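You operate a simulated robot arm through the tools that you are given. There is no shell and no other tool. Be economical: measure what you need, move in short steps, check, and stop when the job is done.

The job below is to be done with a simulated two-armed robot. You get a single attempt, and the scene is never put back.

JOB
Pick up the small compressor marked "26" from the top of the steel bench with one hand, pass it to the other hand and put it in the inside of the parts tray. Set down upright: small compressor.

The check looks at the end state, three seconds after you hand in, the way a careful person would. Anything else that was tipped, shoved, dropped, spilled or broken makes it a failure.

ROBOT AND FRAMES
Two 7-joint arms with two-finger parallel grippers on one trunk, on a base that drives. Base frame: it is fixed to the floor where the robot stands at the start and does not move with it; the origin is under the middle of the robot, x ahead of it, y to its left, z up. Units: cm, degrees, N and s.
The left shoulder is at the start at [5, 15.8, 108.3], the right one opposite. With the tool pointing down near the work surface each hand reaches from about 22 to 66 cm from the robot's upright axis, wherever it stands, measured 20 degrees to its own side. Places, roughly: inside of the parts tray (19x15 cm) [308, -226, 44]. Payload 3.91 kg a hand.
Tool frame (each hand has its own): the origin (TCP) lies between the finger pads and is the grasp point; the fingertips stand 3 cm ahead of it; z points along the fingers, y is the line along which they close. The gripper opens to 11 cm. The fingers are 2 cm wide and 1 cm thick; the gripper's body (4.8 by 11.2 cm) begins 5.5 cm behind the TCP.
Orientation is told as [roll, pitch, yaw] about the base's x, y, z axes, in that order, counted from this pose: with the fingers straight down and closing along the base's y, the tool's x points along the base's -x, its y along +y and its z along -z.

CONTROLS
- The arms move only by the tool play_rows. It takes "left_moves", "right_moves" or both (then of equal length, played together; a hand with none holds still); each is a list of rows, each a list of 6 numbers: the shift along the tool's x, y, z in units of 500 mm (1.0 is 500 mm), then the turn, a rotation vector about the tool's x, y, z in units of 180 degrees (1.0 is 180 degrees). In form: [[dx, dy, dz, ax, ay, az], ...]. A call has 1 to 8 rows; each row is the pose to reach, as a shift and turn from the pose commanded when the call began, along the tool's axes at that moment. "left_grip" and "right_grip" are, for a hand that has rows, the closure, from 0 (fully open) to 1 (shut), set as the call begins (left out, the last holds). A call with a number of a shift or a turn outside -1 to 1 is refused whole. A row lasts 0.2 s, in which the tool goes at most 5 cm and 8.6 degrees; a call with a longer step from one row to the next is refused whole, and so is a gripper value outside its range. A pose out of reach is approached as far as the arm can. The call stops where the force on the tool passes 40 N (or 10 N more than at its start, if that is more) or the arm is blocked; 0.2 s more then pass. The fingers move at their own pace (about 15.3 cm/s each) and stop on an object; they squeeze with about 37 N. The grip force told is the motor's: it shows also when the fingers shut on nothing. Time passes only in rows, and 0.2 s behind the last, so rows that repeat a pose let the fingers close. It gives the time, the measured TCP pose, the force on the tool (base axes), the opening and the grip force at its end, in the units of the frame above (readings bear some noise), with the torque about the TCP (base axes, N m) and any sound that the robot's microphone picked up.
- Cameras (640 x 400 px; columns grow to the right, rows downward): "scene" is now at [12.77, 2.65, 123.41]; the picture's right is [0.39, -0.92, 0.00], its down [-0.45, -0.19, -0.87] and it looks along [0.80, 0.34, -0.49] (base axes); focal length 277 px, centre (320, 200). "left" rides on the left gripper at [7.3, -1.7, -10.3] in its tool frame; the picture's right is [0.23, 0.97, 0.00], its down [-0.76, 0.18, -0.62] and it looks along [-0.61, 0.14, 0.78] (tool axes); focal length 222 px, centre (320, 200). "right" rides on the right gripper at [7.2, 1.7, -10.3] in its tool frame; the picture's right is [-0.23, 0.97, 0.00], its down [-0.76, -0.18, -0.62] and it looks along [-0.61, -0.14, 0.78] (tool axes); focal length 222 px, centre (320, 200). There is no depth. A picture from a camera that has moved, and an enlarged one, comes with that camera's place and axes in the base frame and with its lens. The place of the scene camera against the robot may be out by one fixed shift of up to 1.8 cm in any direction.
- snapshot(camera): a new picture of that camera. No time passes.
- move_column(by): slides the trunk up (or, below 0, down) by that many cm; the arms and the scene camera ride with it, the base frame stays. It gives what a move gives, with no picture.
- drive_base(legs): drives the robot by 1 to 6 legs, each [ahead, turn to the left] in cm and degrees, along the robot's own axes; the way and the turn of a leg run together, so that a leg with both is an arc; at most 150 cm and 180 degrees a leg. The arms and the cameras ride along, it lands a little off, and it stops where it bumps. It gives what a move gives.
- pan_tilt(pan, tilt): turns the head with the scene camera to pan (to the left, within 80 degrees either way) and tilt (down, from -29 to 69), counted from straight ahead of the robot. It gives what a move gives.
- inspect(camera, box): a new picture of the part [left, top, right, bottom] of that camera's present view, enlarged. No time passes.
- hand_in(): hands the job in; it is judged then, once.

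Go step by step. Nothing tells you exact positions but the pictures and the camera data: compare them with the known pose of the tool, close in by small moves and look again before you grip or let go. The budget is 120 turns and 100 pictures, counting those below and the enlarged ones. Unless the task says otherwise, let go and move clear before handing in, and close with one line.

The tools are called after "Emit:" by a JSON object that holds its "api" and its "payload". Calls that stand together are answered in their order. play_rows: Moves the arms, as the interface text tells. Its arguments: {"type":"object","properties":{"left_moves":{"type":"array"},"left_grip":{"type":"number"},"right_moves":{"type":"array"},"right_grip":{"type":"number"}},"required":[]} The other tools are called the same way: move_column (by) slides the trunk up or down; drive_base (legs) drives the base; pan_tilt (pan, tilt) turns the head that bears the scene camera; snapshot (camera) takes a picture; inspect (camera, box) takes an enlarged picture of a part of a camera's view; hand_in () hands the job in.

At the start:

```text
clock: 0.0
left_tool_pos: [35.47, 41.86, 108.31]
left_tcp_rot: [0.0, 0.0, -0.3]
left_wrist_force: [-1.0, 0.2, 0.7]
left_wrist_torque: [-0.01, -0.02, 0.0]
left_opening: 10.99
left_grip_force: 0.1
right_tool_pos: [34.08, 1.66, 108.83]
right_tcp_rot: [0.0, 0.0, -0.2]
right_wrist_force: [-0.5, -0.8, -0.6]
right_wrist_torque: [-0.02, 0.0, -0.03]
right_opening: 11.01
right_grip_force: 0.0
trunk travel left (down, up): [-32.5, 15.7]
robot x, y, heading: [-0.28, -0.09, 0.0]
head pan, tilt: [23.0, 29.6]
```

scene: 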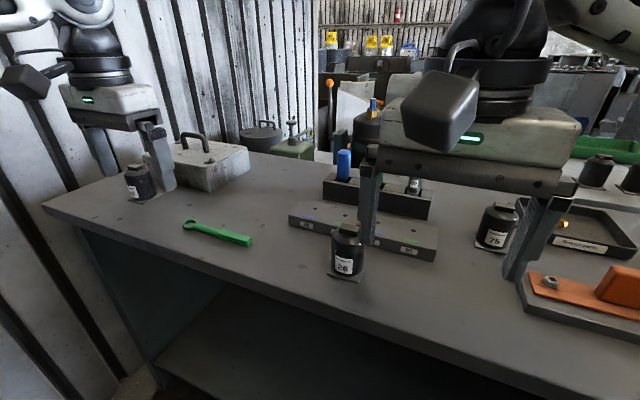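
right: 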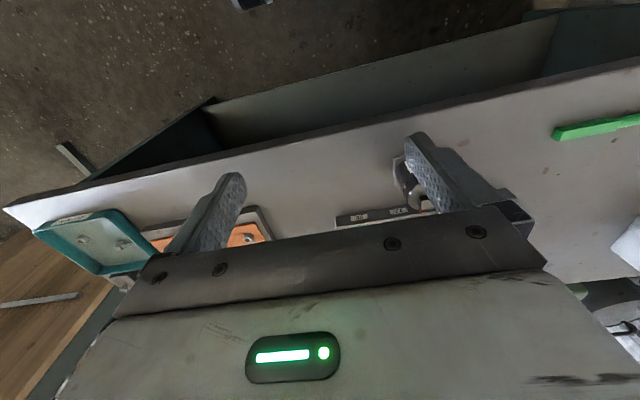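
left: 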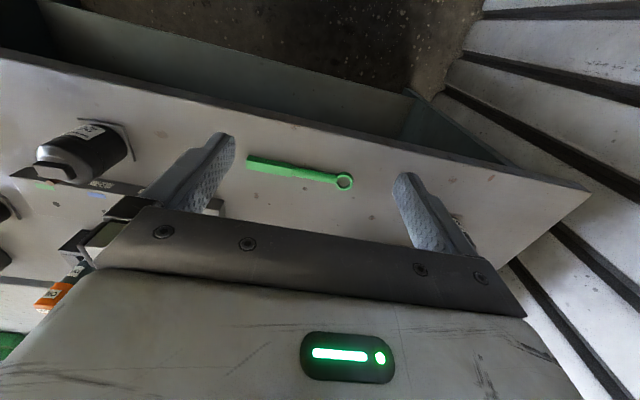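

I see compressor 26 standing on the bench, at roughly [51, 12, 84]. First I'll look more closely at it.

Emit:
{"api": "inspect", "payload": {"camera": "scene", "box": [260, 160, 420, 300]}}

Emit:
{"api": "inspect", "payload": {"camera": "left", "box": [0, 80, 200, 220]}}

```text
2.86 times, centred on (340, 230) of scene
camera zoom: at [12.77, 2.65, 123.41], right [0.39, -0.92, 0.0], down [-0.45, -0.19, -0.87], along [0.8, 0.34, -0.49], focal length 792 px, centre (263, 114)
```

zoom: 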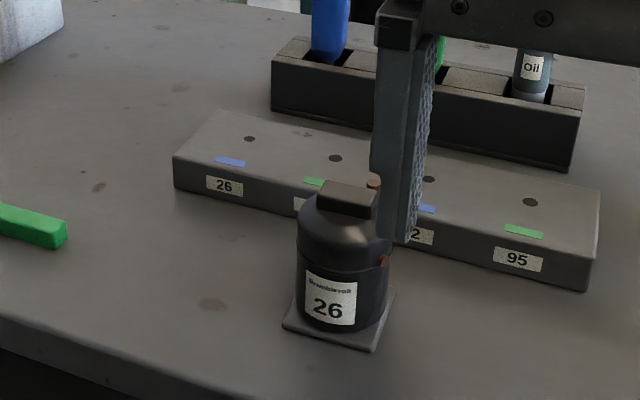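

```text
2.86 times, centred on (100, 150) of left
camera zoom: at [28.22, 40.36, 118.48], right [-0.22, 0.97, 0.0], down [0.76, 0.18, 0.62], along [0.61, 0.14, -0.78], focal length 635 px, centre (949, 343)
```

zoom: 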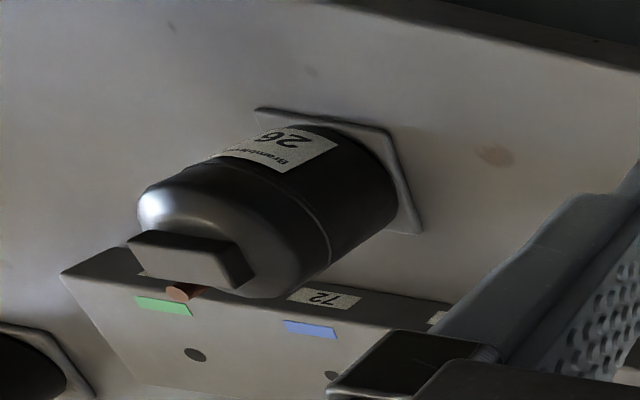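

Compressor 26 stands axis-aligned at about [48.6, 12.6, 87.3]. I'll move the right hand aside for a clear view. I'll also start turning the left hand so it can take the body from the +y side later, leaving the top free for the right hand.

Emit:
{"api": "play_rows", "payload": {"right_moves": [[0, -0.06, 0, 0, 0, 0], [0, -0.12, 0, 0, 0, 0], [0, -0.18, 0, 0, 0, 0], [0, -0.24, 0, 0, 0, 0], [0, -0.3, 0, 0, 0, 0], [0, -0.36, 0, 0, 0, 0], [0, -0.42, 0, 0, 0, 0], [0, -0.48, 0, 0, 0, 0]], "left_moves": [[-0.025, 0, -0.01, 0, 0, -0.046], [-0.05, 0, -0.02, 0, 0, -0.092], [-0.075, 0, -0.03, 0, 0, -0.138], [-0.1, 0, -0.04, 0, 0, -0.184], [-0.125, 0, -0.05, 0, 0, -0.23], [-0.15, 0, -0.06, 0, 0, -0.276], [-0.175, 0, -0.07, 0, 0, -0.322], [-0.2, 0, -0.08, 0, 0, -0.368]]}}

Emit:
{"api": "inspect", "payload": {"camera": "scene", "box": [260, 160, 420, 300]}}

Emit:
{"api": "snapshot", "payload": {"camera": "left"}}

Emit:
{"api": "snapshot", "payload": {"camera": "scene"}}

```text
clock: 1.8
left_tool_pos: [45.48, 41.76, 112.27]
left_tcp_rot: [0.0, -0.1, 66.2]
left_wrist_force: [-0.4, -0.4, 0.0]
left_wrist_torque: [0.04, -0.04, -0.01]
left_opening: 11.01
left_grip_force: 0.2
right_tool_pos: [34.09, -22.42, 108.82]
right_tcp_rot: [0.1, 0.1, -0.1]
right_wrist_force: [-0.2, 0.0, 0.1]
right_wrist_torque: [0.01, 0.03, 0.01]
right_opening: 10.99
right_grip_force: 0.1
trunk travel left (down, up): [-32.5, 15.7]
robot x, y, heading: [-0.11, -0.01, -0.1]
head pan, tilt: [23.0, 29.6]
```

```text
2.86 times, centred on (340, 230) of scene
camera zoom: at [12.77, 2.61, 123.41], right [0.39, -0.92, 0.0], down [-0.45, -0.19, -0.87], along [0.8, 0.34, -0.49], focal length 792 px, centre (263, 114)
```

zoom: 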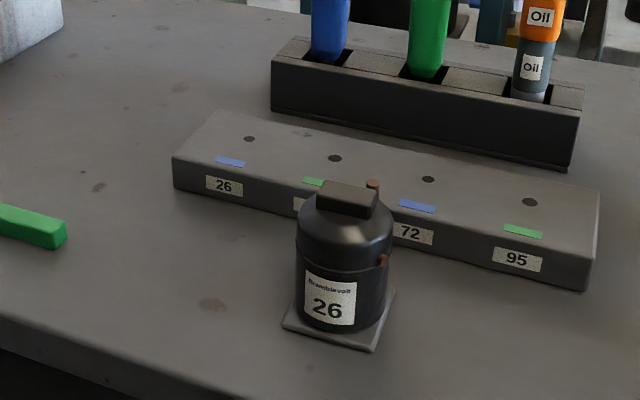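

```text
93 pictures are left
camera left: at [44.13, 34.59, 122.54], right [-0.98, 0.18, 0.0], down [0.14, 0.77, 0.62], along [0.12, 0.61, -0.78], focal length 222 px, centre (320, 200)
```

left: 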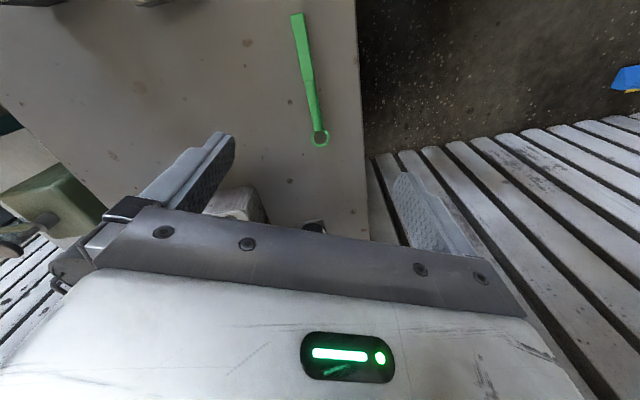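

```text
92 pictures are left
camera scene: at [12.77, 2.61, 123.41], right [0.39, -0.92, 0.0], down [-0.45, -0.19, -0.87], along [0.8, 0.34, -0.49], focal length 277 px, centre (320, 200)
```

scene: 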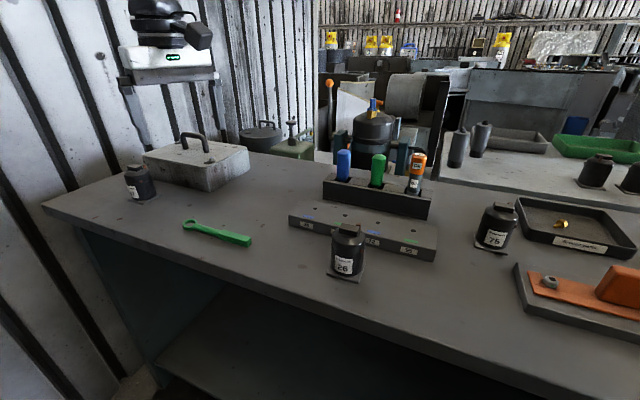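

The copper stubs sit on the −y side and on top, so a low grip closing along x from the +y side is clear of them. I'll finish the yaw and then tilt the left hand towards −y, still high above the bench.

Emit:
{"api": "play_rows", "payload": {"left_moves": [[-0.008, -0.018, 0, 0, 0, -0.044], [-0.016, -0.036, 0, 0, 0, -0.088], [-0.024, -0.055, 0, 0, 0, -0.132]]}}

Emit:
{"api": "play_rows", "payload": {"left_moves": [[0.034, 0, 0, 0, 0.046, 0], [0.068, 0, 0, 0, 0.092, 0], [0.102, 0, 0, 0, 0.138, 0], [0.136, 0, 0, 0, 0.184, 0], [0.17, 0, 0, 0, 0.23, 0], [0.204, 0, 0, 0, 0.276, 0], [0.238, 0, 0, 0, 0.322, 0], [0.272, 0, 0, 0, 0.368, 0]]}}

Emit:
{"api": "snapshot", "payload": {"camera": "left"}}

Emit:
{"api": "snapshot", "payload": {"camera": "scene"}}

```text
clock: 2.6
left_tool_pos: [48.49, 41.84, 112.18]
left_tcp_rot: [0.0, 0.0, 89.9]
left_wrist_force: [-0.1, -0.1, 0.5]
left_wrist_torque: [0.0, 0.01, 0.0]
left_opening: 11.0
left_grip_force: 0.0
right_tool_pos: [34.26, -22.37, 108.85]
right_tcp_rot: [0.0, 0.1, -0.2]
right_wrist_force: [0.1, -0.8, -0.2]
right_wrist_torque: [0.01, 0.0, -0.03]
right_opening: 10.97
right_grip_force: 0.0
trunk travel left (down, up): [-32.5, 15.7]
robot x, y, heading: [-0.07, 0.11, -0.2]
head pan, tilt: [23.0, 29.6]
```

```text
clock: 4.4
left_tool_pos: [48.51, 28.21, 112.35]
left_tcp_rot: [-0.1, 66.5, 89.8]
left_wrist_force: [0.6, 0.0, 0.4]
left_wrist_torque: [0.01, 0.0, -0.06]
left_opening: 11.01
left_grip_force: 0.0
right_tool_pos: [34.12, -22.38, 108.86]
right_tcp_rot: [0.0, 0.0, -0.2]
right_wrist_force: [0.2, -0.4, -0.9]
right_wrist_torque: [0.02, 0.05, 0.02]
right_opening: 10.97
right_grip_force: 0.0
trunk travel left (down, up): [-32.5, 15.7]
robot x, y, heading: [-0.03, -0.46, -0.1]
head pan, tilt: [23.0, 29.6]
```

```text
91 pictures are left
camera left: at [50.19, 34.87, 123.04], right [-0.97, -0.09, 0.21], down [-0.18, 0.88, -0.45], along [-0.14, -0.47, -0.87], focal length 222 px, centre (320, 200)
```

left: 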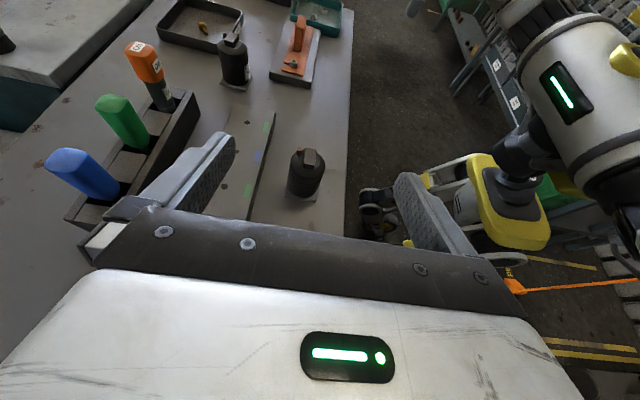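

```text
90 pictures are left
camera scene: at [12.78, 2.67, 123.41], right [0.39, -0.92, 0.0], down [-0.45, -0.19, -0.87], along [0.8, 0.34, -0.49], focal length 277 px, centre (320, 200)
```

scene: 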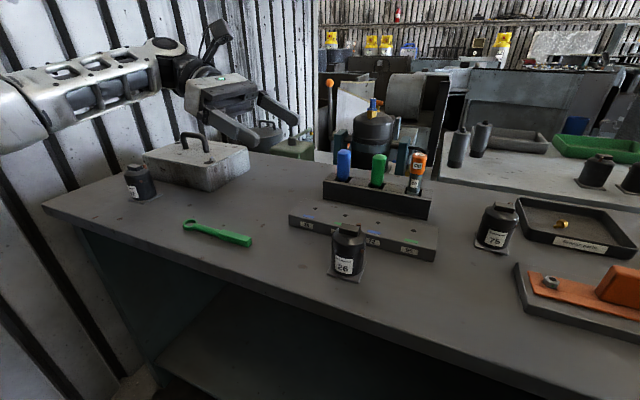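

The tilted pose is reachable. Next I'll lower the left hand to just short of the compressor and look again.

Emit:
{"api": "play_rows", "payload": {"left_moves": [[-0.051, 0, 0.033, 0, 0, 0], [-0.102, 0, 0.066, 0, 0, 0], [-0.153, 0, 0.099, 0, 0, 0], [-0.204, 0, 0.132, 0, 0, 0]]}}

Emit:
{"api": "inspect", "payload": {"camera": "left", "box": [200, 60, 440, 210]}}

Emit:
{"api": "snapshot", "payload": {"camera": "scene"}}

```text
clock: 5.4
left_tool_pos: [44.97, 26.34, 102.26]
left_tcp_rot: [-0.6, 65.3, 89.8]
left_wrist_force: [-0.8, -0.4, -0.6]
left_wrist_torque: [-0.03, 0.03, 0.0]
left_opening: 10.99
left_grip_force: 0.1
left hand out of reach, approached as far as the arm can: row 1, 2, 3, 4
right_tool_pos: [34.26, -22.44, 108.95]
right_tcp_rot: [0.0, -0.1, -0.2]
right_wrist_force: [-0.3, 0.0, 0.4]
right_wrist_torque: [-0.02, 0.01, 0.0]
right_opening: 10.99
right_grip_force: 0.1
trunk travel left (down, up): [-32.5, 15.7]
robot x, y, heading: [-0.08, 0.19, -0.1]
head pan, tilt: [23.0, 29.6]
```

```text
2.67 times, centred on (320, 135) of left
camera zoom: at [46.45, 32.79, 113.08], right [-0.97, -0.1, 0.2], down [-0.18, 0.88, -0.43], along [-0.14, -0.46, -0.88], focal length 592 px, centre (320, 373)
```

zoom: 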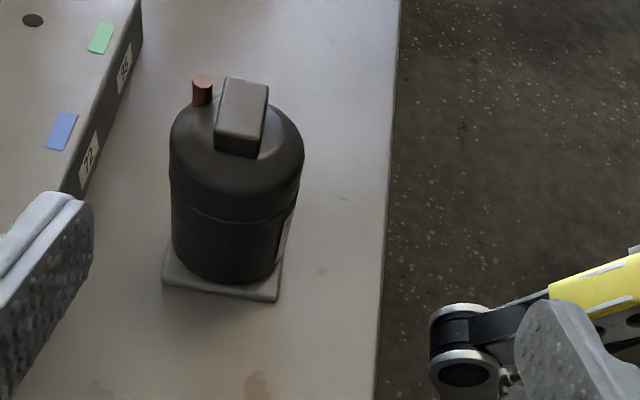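

```text
88 pictures are left
camera scene: at [12.78, 2.65, 123.41], right [0.39, -0.92, 0.0], down [-0.45, -0.19, -0.87], along [0.8, 0.34, -0.49], focal length 277 px, centre (320, 200)
```

scene: 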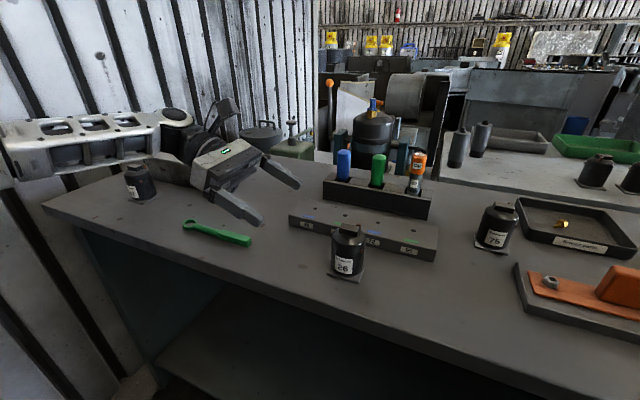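

That heading is too far out for the arm. I'll turn the heading 30° more forward, so the wrist comes in over the bench edge, and pull closer.

Emit:
{"api": "play_rows", "payload": {"left_moves": [[0.005, 0.032, 0.01, 0.0382, 0, -0.0166], [0.009, 0.064, 0.021, 0.0764, 0, -0.0333], [0.014, 0.096, 0.031, 0.1146, 0, -0.05], [0.018, 0.128, 0.042, 0.1528, 0, -0.0665], [0.018, 0.128, 0.042, 0.1528, 0, -0.0665]]}}

Emit:
{"api": "inspect", "payload": {"camera": "left", "box": [200, 60, 440, 210]}}

Emit:
{"api": "snapshot", "payload": {"camera": "scene"}}

```text
clock: 6.6
left_tool_pos: [38.48, 24.04, 102.29]
left_tcp_rot: [-0.4, 66.4, 119.6]
left_wrist_force: [-0.2, 0.4, 0.0]
left_wrist_torque: [0.02, 0.02, 0.0]
left_opening: 11.02
left_grip_force: 0.0
right_tool_pos: [34.05, -22.26, 108.82]
right_tcp_rot: [0.0, 0.0, -0.2]
right_wrist_force: [-0.3, -0.8, -0.5]
right_wrist_torque: [0.01, 0.01, -0.07]
right_opening: 11.01
right_grip_force: 0.0
trunk travel left (down, up): [-32.5, 15.7]
robot x, y, heading: [-0.02, -0.15, -0.0]
head pan, tilt: [23.0, 29.6]
```

```text
2.67 times, centred on (320, 135) of left
camera zoom: at [36.65, 30.64, 112.96], right [-0.8, -0.56, 0.21], down [-0.59, 0.67, -0.45], along [0.12, -0.48, -0.87], focal length 592 px, centre (320, 373)
```

zoom: 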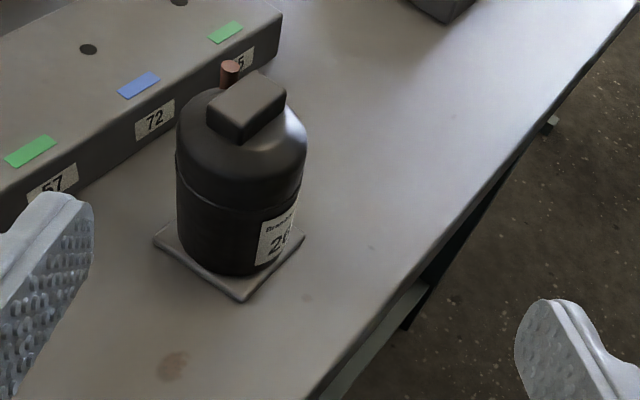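

```text
86 pictures are left
camera scene: at [12.77, 2.65, 123.41], right [0.39, -0.92, 0.0], down [-0.45, -0.19, -0.87], along [0.8, 0.34, -0.49], focal length 277 px, centre (320, 200)
```

scene: 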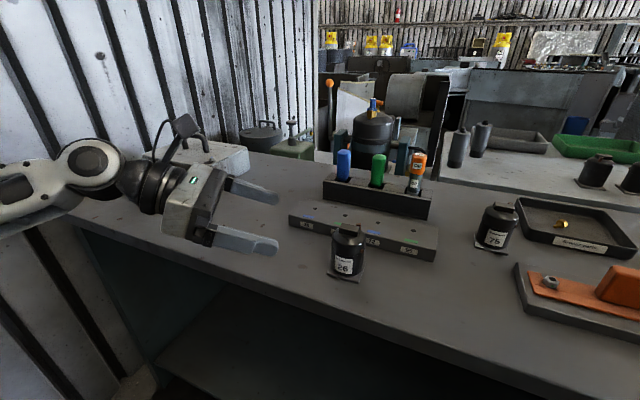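

The yaw of 120° works. I'll approach to a standoff about 11 cm from compressor 26, a little above grasp height.

Emit:
{"api": "play_rows", "payload": {"left_moves": [[-0.0482, -0.0231, 0.0445, 0, 0, 0], [-0.0964, -0.0462, 0.089, 0, 0, 0], [-0.1446, -0.0692, 0.1336, 0, 0, 0], [-0.1446, -0.0692, 0.1336, 0, 0, 0]]}}

Emit:
{"api": "snapshot", "payload": {"camera": "left"}}

Emit:
{"api": "inspect", "payload": {"camera": "scene", "box": [180, 160, 420, 310]}}

```text
clock: 7.6
left_tool_pos: [43.28, 23.12, 92.99]
left_tcp_rot: [-0.6, 66.3, 119.4]
left_wrist_force: [-1.0, 0.1, -0.4]
left_wrist_torque: [-0.01, 0.02, -0.02]
left_opening: 10.99
left_grip_force: 0.0
right_tool_pos: [34.1, -22.35, 108.85]
right_tcp_rot: [0.1, 0.0, -0.2]
right_wrist_force: [-0.3, -0.9, 0.5]
right_wrist_torque: [-0.01, -0.02, -0.02]
right_opening: 10.99
right_grip_force: 0.0
trunk travel left (down, up): [-32.5, 15.7]
robot x, y, heading: [0.26, 0.05, -0.1]
head pan, tilt: [23.0, 29.6]
```

```text
85 pictures are left
camera left: at [41.47, 29.71, 103.59], right [-0.8, -0.56, 0.2], down [-0.59, 0.67, -0.45], along [0.12, -0.48, -0.87], focal length 222 px, centre (320, 200)
```

left: 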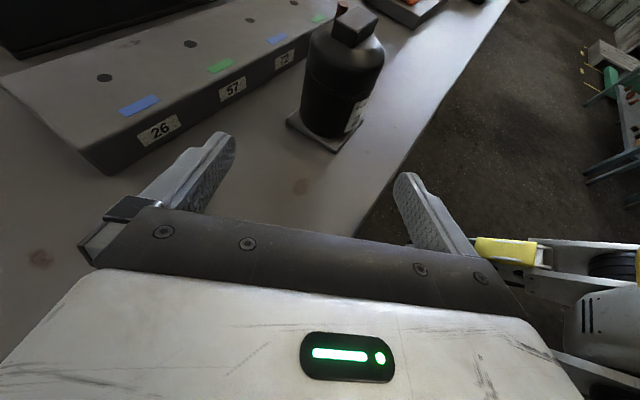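

```text
2.67 times, centred on (300, 235) of scene
camera zoom: at [12.77, 2.63, 123.41], right [0.39, -0.92, 0.0], down [-0.45, -0.19, -0.87], along [0.8, 0.34, -0.49], focal length 739 px, centre (373, 107)
```

zoom: 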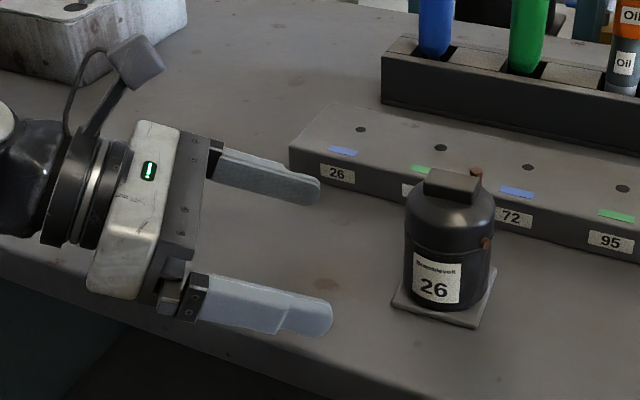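

I now take compressor 26 to be at about [48.5, 13, 87.7], right in the hand's heading line. I'll move in so the fingers straddle it and then look again.

Emit:
{"api": "play_rows", "payload": {"left_moves": [[0.0122, 0.0025, 0.0529, 0, 0, 0], [0.0244, 0.005, 0.1057, 0, 0, 0], [0.0366, 0.0076, 0.1586, 0, 0, 0], [0.0366, 0.0076, 0.1586, 0, 0, 0]]}}

Emit:
{"api": "snapshot", "payload": {"camera": "left"}}

Emit:
{"api": "inspect", "payload": {"camera": "scene", "box": [240, 180, 400, 300]}}

```text
clock: 8.6
left_tool_pos: [45.42, 16.18, 93.87]
left_tcp_rot: [-0.4, 66.1, 119.5]
left_wrist_force: [-0.4, -1.2, -0.4]
left_wrist_torque: [0.0, -0.03, -0.02]
left_opening: 11.01
left_grip_force: 0.0
left hand out of reach, approached as far as the arm can: row 2, 3, 4
right_tool_pos: [34.13, -22.24, 108.93]
right_tcp_rot: [0.0, 0.0, -0.2]
right_wrist_force: [0.2, 0.8, 0.4]
right_wrist_torque: [-0.03, 0.01, 0.03]
right_opening: 11.01
right_grip_force: 0.1
trunk travel left (down, up): [-32.5, 15.7]
robot x, y, heading: [0.26, -0.23, 0.0]
head pan, tilt: [23.0, 29.6]
```

```text
83 pictures are left
camera left: at [43.64, 22.81, 104.54], right [-0.8, -0.57, 0.2], down [-0.59, 0.67, -0.44], along [0.11, -0.48, -0.87], focal length 222 px, centre (320, 200)
```

left: 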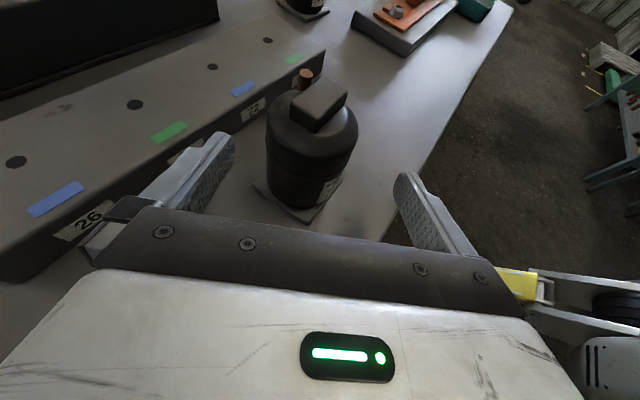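

```text
3.33 times, centred on (320, 240) of scene
camera zoom: at [12.77, 2.65, 123.41], right [0.39, -0.92, 0.0], down [-0.45, -0.19, -0.87], along [0.8, 0.34, -0.49], focal length 924 px, centre (320, 67)
```

zoom: 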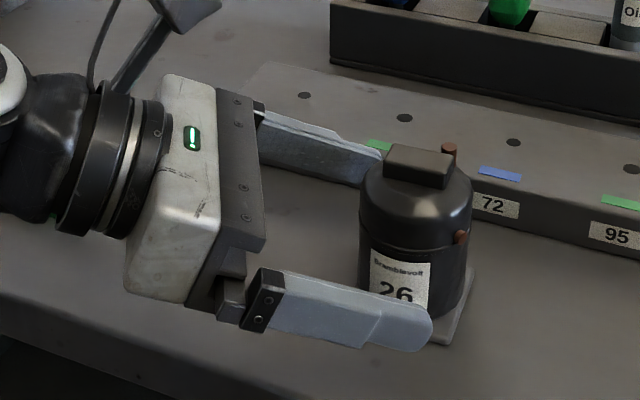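

The arm is at its limit this low against the shoulder. I'll raise the hand 3 cm and centre it, then lower the trunk by 6 cm.

Emit:
{"api": "play_rows", "payload": {"left_moves": [[0.0275, -0.012, -0.012, 0, 0, 0], [0.055, -0.024, -0.024, 0, 0, 0], [0.055, -0.024, -0.024, 0, 0, 0]]}}

Emit:
{"api": "move_column", "payload": {"by": -5}}

Emit:
{"api": "snapshot", "payload": {"camera": "left"}}

Emit:
{"api": "snapshot", "payload": {"camera": "scene"}}

```text
clock: 9.4
left_tool_pos: [46.34, 16.85, 97.0]
left_tcp_rot: [-0.4, 66.2, 119.5]
left_wrist_force: [1.4, -0.4, 0.3]
left_wrist_torque: [-0.04, 0.0, 0.02]
left_opening: 11.0
left_grip_force: 0.1
right_tool_pos: [34.07, -22.45, 108.95]
right_tcp_rot: [-0.1, 0.1, -0.2]
right_wrist_force: [0.1, -0.1, -0.2]
right_wrist_torque: [0.01, 0.02, -0.01]
right_opening: 11.02
right_grip_force: 0.1
trunk travel left (down, up): [-32.5, 15.7]
robot x, y, heading: [-0.21, -0.27, 0.0]
head pan, tilt: [23.0, 29.6]
```

```text
clock: 10.3
left_tool_pos: [46.37, 16.85, 91.84]
left_tcp_rot: [-0.5, 66.3, 119.5]
left_wrist_force: [0.6, 0.0, 0.5]
left_wrist_torque: [0.02, 0.04, 0.0]
left_opening: 11.0
left_grip_force: 0.2
right_tool_pos: [34.11, -22.27, 103.87]
right_tcp_rot: [-0.1, 0.0, -0.2]
right_wrist_force: [0.2, -0.4, -0.2]
right_wrist_torque: [-0.01, 0.02, 0.03]
right_opening: 10.99
right_grip_force: 0.1
trunk travel left (down, up): [-27.5, 20.7]
robot x, y, heading: [0.1, 0.41, -0.0]
head pan, tilt: [23.0, 29.6]
```

```text
81 pictures are left
camera left: at [44.55, 23.45, 102.58], right [-0.8, -0.56, 0.21], down [-0.59, 0.67, -0.45], along [0.11, -0.48, -0.87], focal length 222 px, centre (320, 200)
```

left: 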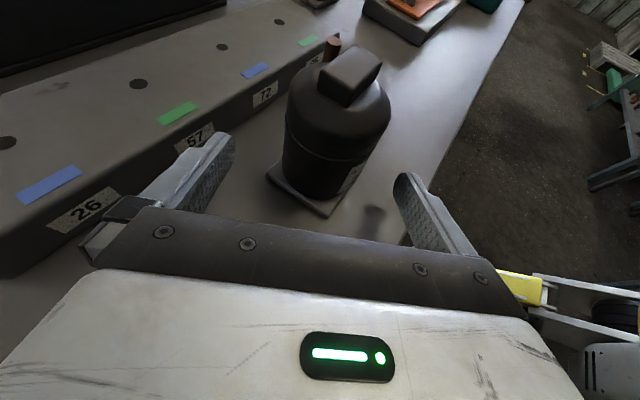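

```text
80 pictures are left
camera scene: at [12.76, 2.65, 118.41], right [0.39, -0.92, 0.0], down [-0.45, -0.19, -0.87], along [0.8, 0.34, -0.49], focal length 277 px, centre (320, 200)
```

scene: 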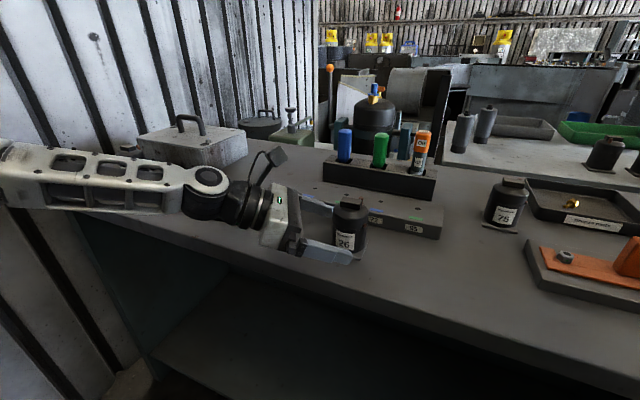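

The fingers are centred on the compressor with about 3.4 cm to go. I'll slide in and take a closer look at the heights before closing.

Emit:
{"api": "play_rows", "payload": {"left_moves": [[0.0077, 0.001, 0.0326, 0, 0, 0], [0.0154, 0.001, 0.0652, 0, 0, 0], [0.0154, 0.001, 0.0652, 0, 0, 0]]}}

Emit:
{"api": "inspect", "payload": {"camera": "left", "box": [200, 60, 440, 240]}}

Emit:
{"api": "inspect", "payload": {"camera": "scene", "box": [250, 160, 410, 290]}}

```text
clock: 11.1
left_tool_pos: [48.08, 13.96, 91.17]
left_tcp_rot: [-0.4, 66.4, 119.5]
left_wrist_force: [0.0, -1.1, 0.5]
left_wrist_torque: [0.02, 0.0, 0.0]
left_opening: 11.01
left_grip_force: 0.1
right_tool_pos: [34.08, -22.32, 103.98]
right_tcp_rot: [-0.1, -0.1, -0.2]
right_wrist_force: [0.1, 0.2, -0.1]
right_wrist_torque: [-0.01, -0.05, -0.02]
right_opening: 11.0
right_grip_force: 0.0
trunk travel left (down, up): [-27.5, 20.7]
robot x, y, heading: [-0.36, 0.25, -0.1]
head pan, tilt: [23.0, 29.6]
```

```text
2.22 times, centred on (320, 150) of left
camera zoom: at [46.24, 20.51, 101.95], right [-0.8, -0.56, 0.21], down [-0.59, 0.67, -0.45], along [0.11, -0.48, -0.87], focal length 494 px, centre (320, 311)
```

zoom: 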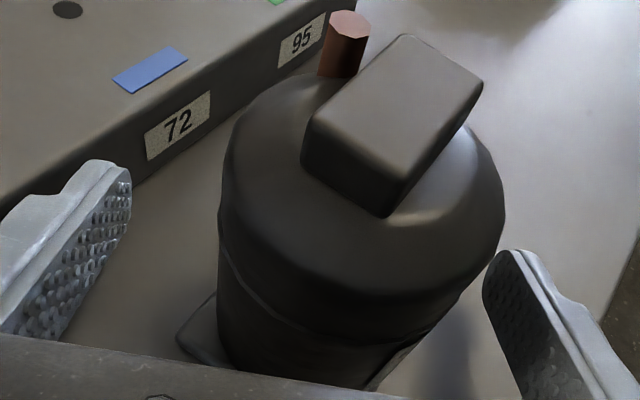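

```text
3.08 times, centred on (330, 225) of scene
camera zoom: at [12.77, 2.65, 118.41], right [0.39, -0.92, 0.0], down [-0.45, -0.19, -0.87], along [0.8, 0.34, -0.49], focal length 852 px, centre (289, 123)
```

zoom: 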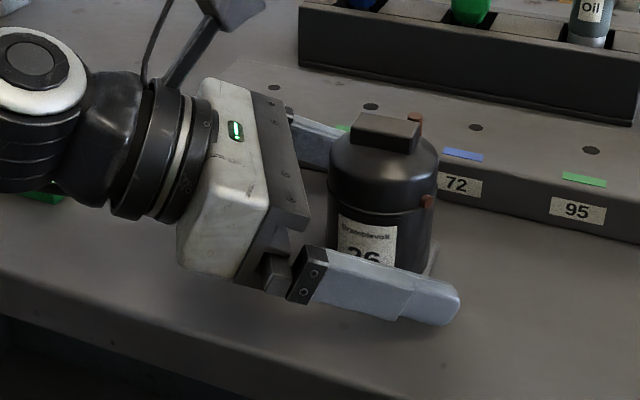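

The fingers straddle the can with a small lateral offset. I'll lower 0.6 cm, shift 0.4 cm and close the left gripper.

Emit:
{"api": "play_rows", "payload": {"left_moves": [[-0.011, 0.008, 0.0048, 0, 0, 0], [-0.011, 0.008, 0.0048, 0, 0, 0]]}}

Emit:
{"api": "play_rows", "payload": {"left_moves": [[0, 0, 0, 0, 0, 0], [0, 0, 0, 0, 0, 0], [0, 0, 0, 0, 0, 0], [0, 0, 0, 0, 0, 0]], "left_grip": 1}}

Emit:
{"api": "inspect", "payload": {"camera": "left", "box": [200, 60, 440, 240]}}

Emit:
{"api": "inspect", "payload": {"camera": "scene", "box": [250, 160, 410, 290]}}

```text
clock: 11.7
left_tool_pos: [47.67, 13.75, 90.62]
left_tcp_rot: [-0.4, 66.2, 119.4]
left_wrist_force: [-0.2, -0.1, 0.1]
left_wrist_torque: [0.03, -0.01, 0.01]
left_opening: 11.03
left_grip_force: 0.0
right_tool_pos: [34.07, -22.29, 103.92]
right_tcp_rot: [0.0, 0.0, -0.1]
right_wrist_force: [0.6, -0.2, -0.1]
right_wrist_torque: [0.01, -0.03, 0.01]
right_opening: 10.99
right_grip_force: 0.1
trunk travel left (down, up): [-27.5, 20.7]
robot x, y, heading: [-0.18, -0.11, 0.0]
head pan, tilt: [23.0, 29.6]
```

```text
clock: 12.7
left_tool_pos: [47.79, 13.83, 90.67]
left_tcp_rot: [-0.5, 66.3, 119.5]
left_wrist_force: [3.0, 0.8, 3.5]
left_wrist_torque: [-0.24, 0.14, 0.04]
left_opening: 5.45
left_grip_force: 37.2
right_tool_pos: [34.09, -22.33, 103.84]
right_tcp_rot: [0.1, 0.0, -0.2]
right_wrist_force: [-0.2, -0.3, -0.1]
right_wrist_torque: [-0.03, 0.01, 0.03]
right_opening: 10.98
right_grip_force: 0.0
trunk travel left (down, up): [-27.5, 20.7]
robot x, y, heading: [-0.12, 0.09, 0.0]
head pan, tilt: [23.0, 29.6]
```

```text
2.22 times, centred on (320, 150) of left
camera zoom: at [45.88, 20.38, 101.39], right [-0.8, -0.57, 0.2], down [-0.59, 0.67, -0.45], along [0.12, -0.48, -0.87], focal length 494 px, centre (320, 311)
```

zoom: 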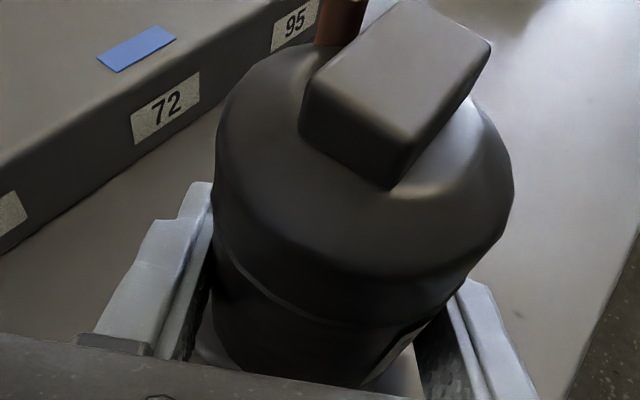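

```text
3.08 times, centred on (330, 225) of scene
camera zoom: at [12.77, 2.66, 118.41], right [0.39, -0.92, 0.0], down [-0.45, -0.19, -0.87], along [0.8, 0.34, -0.49], focal length 852 px, centre (289, 123)
```

zoom: 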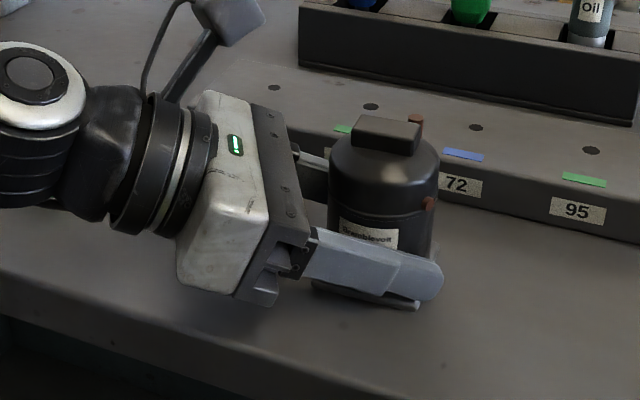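

The can is gripped at 5.45 cm opening with 37 N. I'll lift straight up with the trunk and check.

Emit:
{"api": "move_column", "payload": {"by": 12}}

Emit:
{"api": "inspect", "payload": {"camera": "scene", "box": [200, 120, 480, 295]}}

```text
clock: 14.2
left_tool_pos: [47.72, 13.65, 102.55]
left_tcp_rot: [-0.3, 66.2, 119.6]
left_wrist_force: [-0.9, 0.5, -5.0]
left_wrist_torque: [0.01, 0.04, 0.01]
left_opening: 5.45
left_grip_force: 36.7
right_tool_pos: [34.18, -22.29, 115.84]
right_tcp_rot: [-0.1, -0.1, -0.2]
right_wrist_force: [0.8, -0.4, -0.1]
right_wrist_torque: [0.0, 0.01, 0.0]
right_opening: 11.02
right_grip_force: 0.1
trunk travel left (down, up): [-39.5, 8.7]
robot x, y, heading: [-0.22, 0.04, 0.0]
head pan, tilt: [23.0, 29.6]
```

```text
2.29 times, centred on (340, 208) of scene
camera zoom: at [12.83, 2.66, 130.39], right [0.39, -0.92, 0.0], down [-0.45, -0.19, -0.87], along [0.8, 0.34, -0.49], focal length 633 px, centre (274, 183)
```

zoom: 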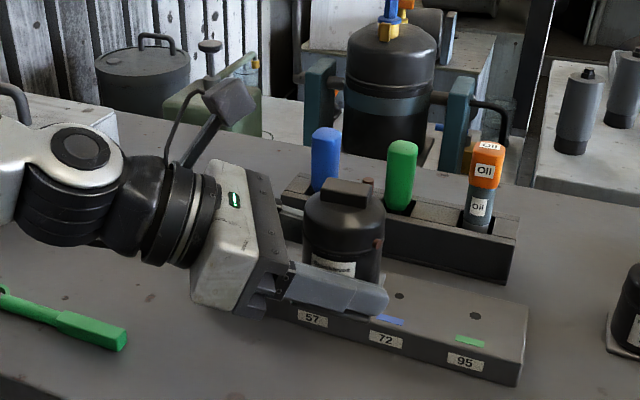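

The lift is clean, with about 5 N of weight. I'll carry the compressor towards the midline so the right hand can reach it from above.

Emit:
{"api": "play_rows", "payload": {"left_moves": [[0.0168, 0.0177, 0.0381, 0, 0, 0], [0.0335, 0.0354, 0.0762, 0, 0, 0], [0.0503, 0.0531, 0.1143, 0, 0, 0], [0.067, 0.0708, 0.1524, 0, 0, 0], [0.067, 0.0708, 0.1524, 0, 0, 0]]}}

Emit:
{"api": "play_rows", "payload": {"right_moves": [[-0.06, 0.05, -0.04, 0, 0, 0], [-0.12, 0.1, -0.08, 0, 0, 0], [-0.18, 0.15, -0.08, 0, 0, 0]]}}

Emit:
{"api": "snapshot", "payload": {"camera": "scene"}}

Emit:
{"api": "snapshot", "payload": {"camera": "right"}}

```text
clock: 15.4
left_tool_pos: [48.59, 4.89, 102.88]
left_tcp_rot: [-0.3, 66.3, 119.6]
left_wrist_force: [0.3, 0.3, -5.7]
left_wrist_torque: [-0.01, 0.0, -0.01]
left_opening: 5.45
left_grip_force: 37.7
left hand out of reach, approached as far as the arm can: row 2, 3
right_tool_pos: [34.04, -22.03, 115.81]
right_tcp_rot: [-0.1, 0.1, -0.3]
right_wrist_force: [0.2, -0.5, 0.0]
right_wrist_torque: [-0.06, -0.01, 0.0]
right_opening: 11.01
right_grip_force: 0.0
trunk travel left (down, up): [-39.5, 8.7]
robot x, y, heading: [0.12, -0.08, 0.1]
head pan, tilt: [23.0, 29.6]
```

```text
clock: 16.2
left_tool_pos: [48.77, 4.67, 102.79]
left_tcp_rot: [-0.2, 66.1, 119.7]
left_wrist_force: [0.3, -0.5, -4.3]
left_wrist_torque: [0.01, 0.0, -0.02]
left_opening: 5.44
left_grip_force: 37.2
right_tool_pos: [43.23, -14.69, 119.94]
right_tcp_rot: [-0.1, -0.1, -0.3]
right_wrist_force: [0.0, 0.6, 0.0]
right_wrist_torque: [-0.01, -0.01, 0.0]
right_opening: 11.0
right_grip_force: 0.0
trunk travel left (down, up): [-39.5, 8.7]
robot x, y, heading: [0.12, 0.07, 0.2]
head pan, tilt: [23.0, 29.6]
```

```text
74 pictures are left
camera scene: at [12.87, 2.72, 130.39], right [0.39, -0.92, 0.0], down [-0.45, -0.19, -0.87], along [0.8, 0.34, -0.49], focal length 277 px, centre (320, 200)
```

scene: 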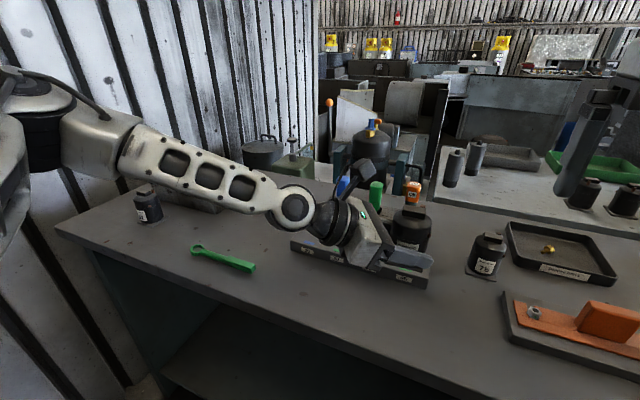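

```text
73 pictures are left
camera right: at [35.93, -12.85, 130.29], right [0.23, 0.97, 0.0], down [0.76, -0.18, 0.62], along [0.61, -0.15, -0.78], focal length 222 px, centre (320, 200)
```

right: 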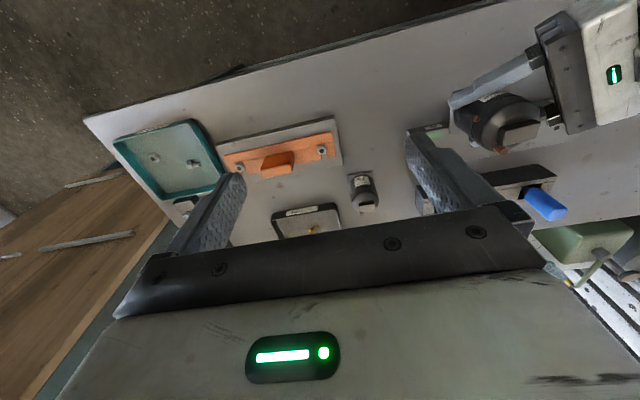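

The left hand's camera stalk stands on its +y side, so the right hand should come down with its own camera on the −y side, at a yaw of about +90. I'll test that turn while high and clear, and look the head at the handover spot.

Emit:
{"api": "play_rows", "payload": {"right_moves": [[0, 0, 0, 0, 0, -0.046], [0, 0, 0, 0, 0, -0.092], [0, 0, 0, 0, 0, -0.138], [0, 0, 0, 0, 0, -0.184], [0, 0, 0, 0, 0, -0.23], [0, 0, 0, 0, 0, -0.276], [0, 0, 0, 0, 0, -0.322], [0, 0, 0, 0, 0, -0.368]]}}

Emit:
{"api": "play_rows", "payload": {"right_moves": [[0, 0, 0, 0, 0, -0.045], [0, 0, 0, 0, 0, -0.09], [0, 0, 0, 0, 0, -0.13], [0, 0, 0, 0, 0, -0.13]]}}

Emit:
{"api": "pan_tilt", "payload": {"pan": 0, "tilt": 30}}

Emit:
{"api": "snapshot", "payload": {"camera": "scene"}}

Emit:
{"api": "snapshot", "payload": {"camera": "right"}}

```text
clock: 18.0
left_tool_pos: [48.79, 4.74, 102.75]
left_tcp_rot: [-0.3, 66.2, 119.6]
left_wrist_force: [-0.2, 0.3, -5.8]
left_wrist_torque: [0.01, -0.01, 0.02]
left_opening: 5.43
left_grip_force: 37.1
right_tool_pos: [38.76, -12.25, 118.21]
right_tcp_rot: [0.1, 0.1, 66.0]
right_wrist_force: [-0.1, 0.2, 0.5]
right_wrist_torque: [0.02, -0.02, -0.03]
right_opening: 10.99
right_grip_force: 0.1
right hand out of reach, approached as far as the arm can: row 7, 8
trunk travel left (down, up): [-39.5, 8.7]
robot x, y, heading: [-0.21, -0.13, 0.2]
head pan, tilt: [23.0, 29.6]
```

```text
clock: 19.0
left_tool_pos: [48.68, 4.68, 102.73]
left_tcp_rot: [-0.4, 66.2, 119.5]
left_wrist_force: [1.0, -0.4, -4.7]
left_wrist_torque: [0.03, -0.02, -0.01]
left_opening: 5.45
left_grip_force: 37.2
right_tool_pos: [30.37, -8.28, 115.86]
right_tcp_rot: [0.0, 0.0, 89.4]
right_wrist_force: [-0.5, 0.1, 0.1]
right_wrist_torque: [-0.02, -0.05, -0.02]
right_opening: 10.99
right_grip_force: 0.0
right hand out of reach, approached as far as the arm can: row 1, 2, 3, 4
trunk travel left (down, up): [-39.5, 8.7]
robot x, y, heading: [0.12, 0.02, -0.2]
head pan, tilt: [23.0, 29.6]
```

```text
clock: 19.9
left_tool_pos: [48.68, 4.75, 102.78]
left_tcp_rot: [-0.4, 66.2, 119.6]
left_wrist_force: [0.7, 0.4, -5.1]
left_wrist_torque: [-0.02, 0.0, 0.01]
left_opening: 5.46
left_grip_force: 36.8
right_tool_pos: [30.44, -8.07, 115.93]
right_tcp_rot: [0.1, 0.0, 89.4]
right_wrist_force: [-0.5, 0.5, 0.0]
right_wrist_torque: [0.02, -0.05, 0.0]
right_opening: 10.99
right_grip_force: 0.0
trunk travel left (down, up): [-39.5, 8.7]
robot x, y, heading: [0.11, 0.05, -0.2]
head pan, tilt: [0.0, 30.0]
```

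```text
72 pictures are left
camera scene: at [13.52, -0.89, 130.33], right [0.0, -1.0, 0.0], down [-0.5, 0.0, -0.87], along [0.87, 0.0, -0.5], focal length 277 px, centre (320, 200)
```

scene: 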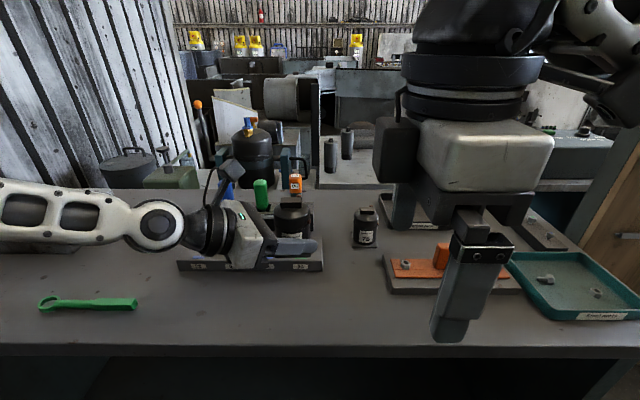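

```text
71 pictures are left
camera right: at [28.63, -15.34, 126.19], right [-0.97, 0.24, 0.0], down [0.19, 0.76, 0.62], along [0.15, 0.61, -0.78], focal length 222 px, centre (320, 200)
```

right: 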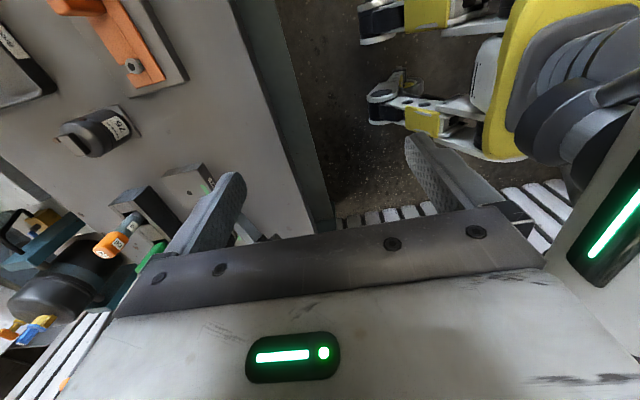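

A yaw of +90 doesn't suit the right arm far out. The better plan is the mirror of the left: right yaw −90, tilted about 30°, coming in from the −y side, which stays clear of the left camera. I'll turn the right hand back through zero to −90, well off to the side.

Emit:
{"api": "play_rows", "payload": {"right_moves": [[0.04, -0.01, 0, 0, 0, 0.047], [0.08, -0.02, 0, 0, 0, 0.094], [0.12, -0.03, 0, 0, 0, 0.141], [0.16, -0.04, 0, 0, 0, 0.188], [0.2, -0.05, 0, 0, 0, 0.235], [0.24, -0.06, 0, 0, 0, 0.282], [0.28, -0.07, 0, 0, 0, 0.329], [0.32, -0.08, 0, 0, 0, 0.376]]}}

Emit:
{"api": "play_rows", "payload": {"right_moves": [[0, 0, 0, 0, 0, 0.047], [0, 0, 0, 0, 0, 0.094], [0, 0, 0, 0, 0, 0.141], [0, 0, 0, 0, 0, 0.188], [0, 0, 0, 0, 0, 0.235], [0, 0, 0, 0, 0, 0.282], [0, 0, 0, 0, 0, 0.329], [0, 0, 0, 0, 0, 0.376]]}}

Emit:
{"api": "play_rows", "payload": {"right_moves": [[0, 0, 0, 0, 0, 0.047], [0, 0, 0, 0, 0, 0.094], [0, 0, 0, 0, 0, 0.141], [0, 0, 0, 0, 0, 0.188], [0, 0, 0, 0, 0, 0.235], [0, 0, 0, 0, 0, 0.245]]}}

```text
clock: 21.7
left_tool_pos: [48.7, 4.62, 102.84]
left_tcp_rot: [-0.4, 66.3, 119.5]
left_wrist_force: [0.0, -0.4, -4.9]
left_wrist_torque: [0.02, -0.04, 0.02]
left_opening: 5.45
left_grip_force: 36.6
right_tool_pos: [33.97, -24.19, 116.01]
right_tcp_rot: [0.0, 0.0, 21.5]
right_wrist_force: [-0.1, -0.2, -0.8]
right_wrist_torque: [-0.01, 0.01, -0.01]
right_opening: 11.0
right_grip_force: 0.0
trunk travel left (down, up): [-39.5, 8.7]
robot x, y, heading: [0.11, 0.03, -0.2]
head pan, tilt: [0.0, 30.0]
```

```text
clock: 23.5
left_tool_pos: [48.73, 4.7, 102.85]
left_tcp_rot: [-0.4, 66.1, 119.6]
left_wrist_force: [-0.2, -0.2, -6.7]
left_wrist_torque: [0.04, 0.01, -0.01]
left_opening: 5.45
left_grip_force: 36.8
right_tool_pos: [34.1, -24.37, 116.11]
right_tcp_rot: [0.0, 0.0, -46.1]
right_wrist_force: [0.5, 0.8, 0.1]
right_wrist_torque: [-0.03, 0.02, 0.0]
right_opening: 10.98
right_grip_force: 0.1
trunk travel left (down, up): [-39.5, 8.7]
robot x, y, heading: [-0.16, 0.06, -0.1]
head pan, tilt: [0.0, 30.0]
```

```text
clock: 24.9
left_tool_pos: [48.72, 4.79, 102.74]
left_tcp_rot: [-0.3, 66.1, 119.5]
left_wrist_force: [0.4, -1.0, -5.6]
left_wrist_torque: [0.07, 0.03, 0.01]
left_opening: 5.44
left_grip_force: 37.0
right_tool_pos: [34.15, -24.44, 116.14]
right_tcp_rot: [0.0, 0.0, -90.1]
right_wrist_force: [0.2, -0.4, -0.3]
right_wrist_torque: [0.01, 0.01, -0.02]
right_opening: 10.99
right_grip_force: 0.0
trunk travel left (down, up): [-39.5, 8.7]
robot x, y, heading: [0.06, -0.11, -0.1]
head pan, tilt: [0.0, 30.0]
```

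Right yaw −90 is reachable. Now I'll tilt it 30° towards +y and move to a standoff beside the held compressor.

Emit:
{"api": "play_rows", "payload": {"right_moves": [[0.048, 0.048, 0.0, 0, 0.0278, 0], [0.096, 0.096, 0.0, 0, 0.0556, 0], [0.144, 0.144, 0.0, 0, 0.0833, 0], [0.19, 0.192, 0.02, 0, 0.111, 0], [0.23, 0.24, 0.04, 0, 0.139, 0], [0.25, 0.29, 0.06, 0, 0.1667, 0], [0.25, 0.29, 0.06, 0, 0.1667, 0]]}}

Emit:
{"api": "snapshot", "payload": {"camera": "right"}}

Emit:
{"api": "snapshot", "payload": {"camera": "scene"}}

```text
clock: 26.5
left_tool_pos: [48.66, 4.6, 102.91]
left_tcp_rot: [-0.5, 66.2, 119.4]
left_wrist_force: [0.4, 0.3, -6.4]
left_wrist_torque: [0.03, 0.01, -0.04]
left_opening: 5.43
left_grip_force: 36.7
right_tool_pos: [48.96, -11.87, 113.19]
right_tcp_rot: [0.0, 30.1, -90.0]
right_wrist_force: [0.3, -0.3, -0.5]
right_wrist_torque: [0.02, 0.0, -0.01]
right_opening: 11.01
right_grip_force: 0.0
trunk travel left (down, up): [-39.5, 8.7]
robot x, y, heading: [-0.45, -0.01, 0.1]
head pan, tilt: [0.0, 30.0]
```

```text
70 pictures are left
camera right: at [50.56, -10.65, 125.72], right [0.97, -0.2, -0.11], down [-0.18, -0.97, 0.16], along [-0.14, -0.13, -0.98], focal length 222 px, centre (320, 200)
```

right: 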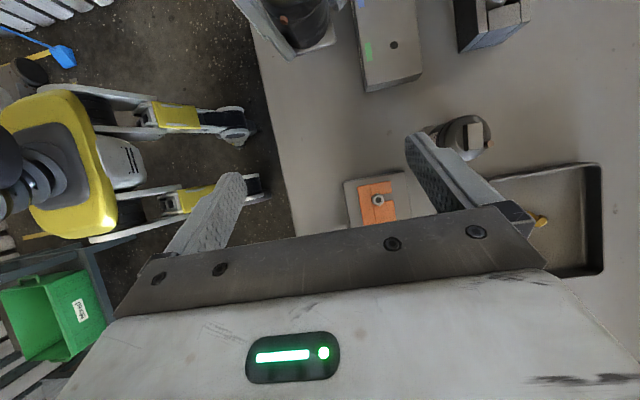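

```text
69 pictures are left
camera scene: at [13.5, -0.9, 130.33], right [0.0, -1.0, 0.0], down [-0.5, 0.0, -0.87], along [0.87, 0.0, -0.5], focal length 277 px, centre (320, 200)
```

scene: 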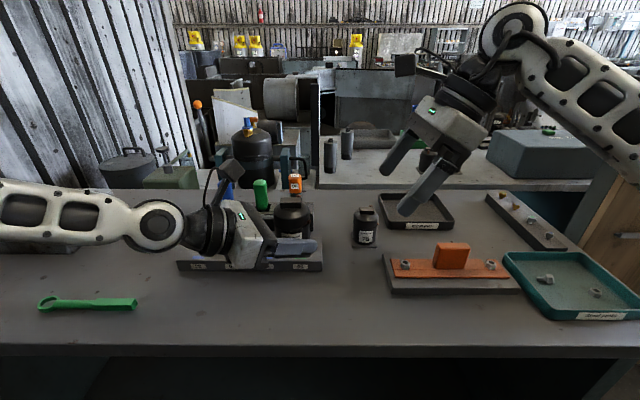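

This works well. I'll zoom in to measure the object's height relative to both hands.

Emit:
{"api": "inspect", "payload": {"camera": "scene", "box": [210, 150, 350, 280]}}

Emit:
{"api": "inspect", "payload": {"camera": "left", "box": [160, 0, 480, 260]}}

```text
3.08 times, centred on (280, 215) of scene
camera zoom: at [13.5, -0.9, 130.33], right [0.0, -1.0, 0.0], down [-0.5, 0.0, -0.87], along [0.87, 0.0, -0.5], focal length 852 px, centre (443, 154)
```

zoom: 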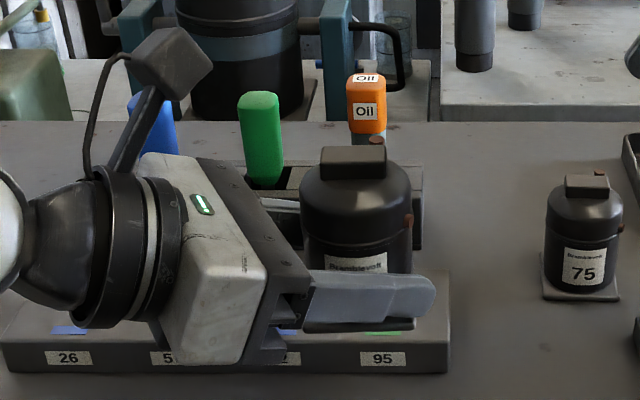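

```text
1.54 times, centred on (320, 130) of left
camera zoom: at [46.92, 11.3, 113.59], right [-0.8, -0.56, 0.21], down [-0.59, 0.67, -0.45], along [0.11, -0.48, -0.87], focal length 342 px, centre (320, 308)
```

zoom: 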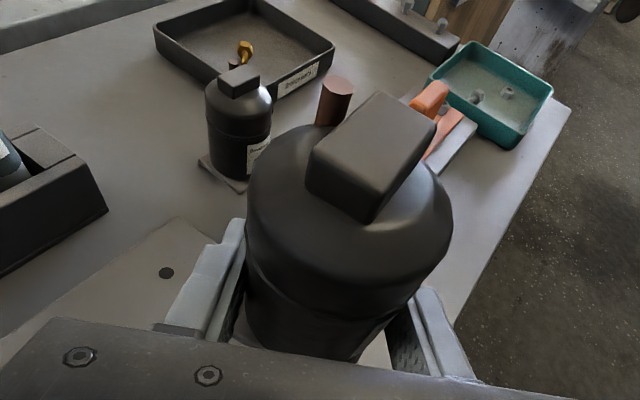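

The compressor's axis coincides with the left TCP, and the free wall above the left fingers is at z ≈ 104–106. I'll align the right hand directly opposed to the left (yaw −60, tilt 30°), about 8 cm short of the grasp.

Emit:
{"api": "play_rows", "payload": {"right_moves": [[0.0557, 0.011, 0.0264, 0.0208, 0, -0.0361], [0.1115, 0.022, 0.0528, 0.0417, 0, -0.0722], [0.1672, 0.033, 0.0793, 0.0625, 0, -0.1082], [0.223, 0.044, 0.1057, 0.0833, 0, -0.1443], [0.223, 0.044, 0.1057, 0.0833, 0, -0.1443]]}}

Emit:
{"api": "snapshot", "payload": {"camera": "right"}}

Emit:
{"api": "inspect", "payload": {"camera": "scene", "box": [180, 80, 420, 280]}}

```text
clock: 27.7
left_tool_pos: [48.67, 4.58, 102.87]
left_tcp_rot: [-0.3, 66.1, 119.5]
left_wrist_force: [-0.3, 0.0, -5.5]
left_wrist_torque: [0.01, 0.03, -0.02]
left_opening: 5.45
left_grip_force: 36.8
right_tool_pos: [50.79, 0.45, 113.9]
right_tcp_rot: [0.1, 30.0, -60.0]
right_wrist_force: [-0.3, 0.4, -1.0]
right_wrist_torque: [0.0, 0.03, 0.02]
right_opening: 10.99
right_grip_force: 0.0
trunk travel left (down, up): [-39.5, 8.7]
robot x, y, heading: [-0.1, -0.38, 0.1]
head pan, tilt: [0.0, 30.0]
```

```text
66 pictures are left
camera right: at [51.72, 2.29, 126.5], right [0.94, 0.32, -0.11], down [0.33, -0.93, 0.16], along [-0.06, -0.19, -0.98], focal length 222 px, centre (320, 200)
```

right: 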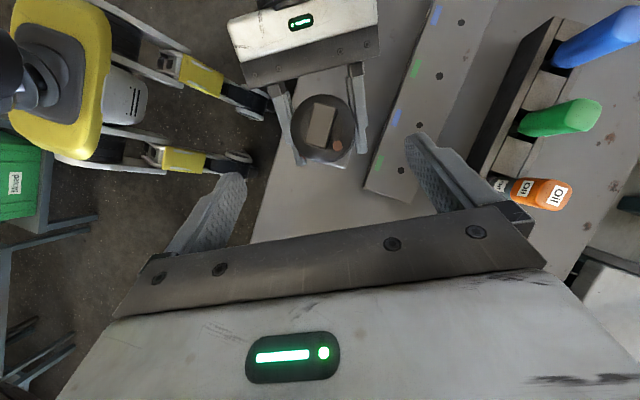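

```text
2.00 times, centred on (300, 180) of scene
camera zoom: at [13.52, -0.93, 130.33], right [0.0, -1.0, 0.0], down [-0.5, 0.0, -0.87], along [0.87, 0.0, -0.5], focal length 554 px, centre (360, 240)
```

zoom: 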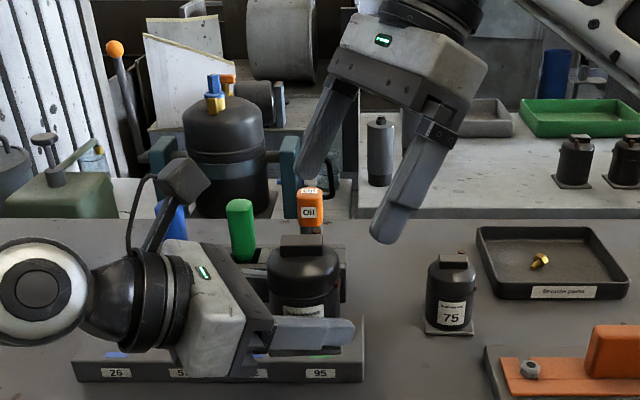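

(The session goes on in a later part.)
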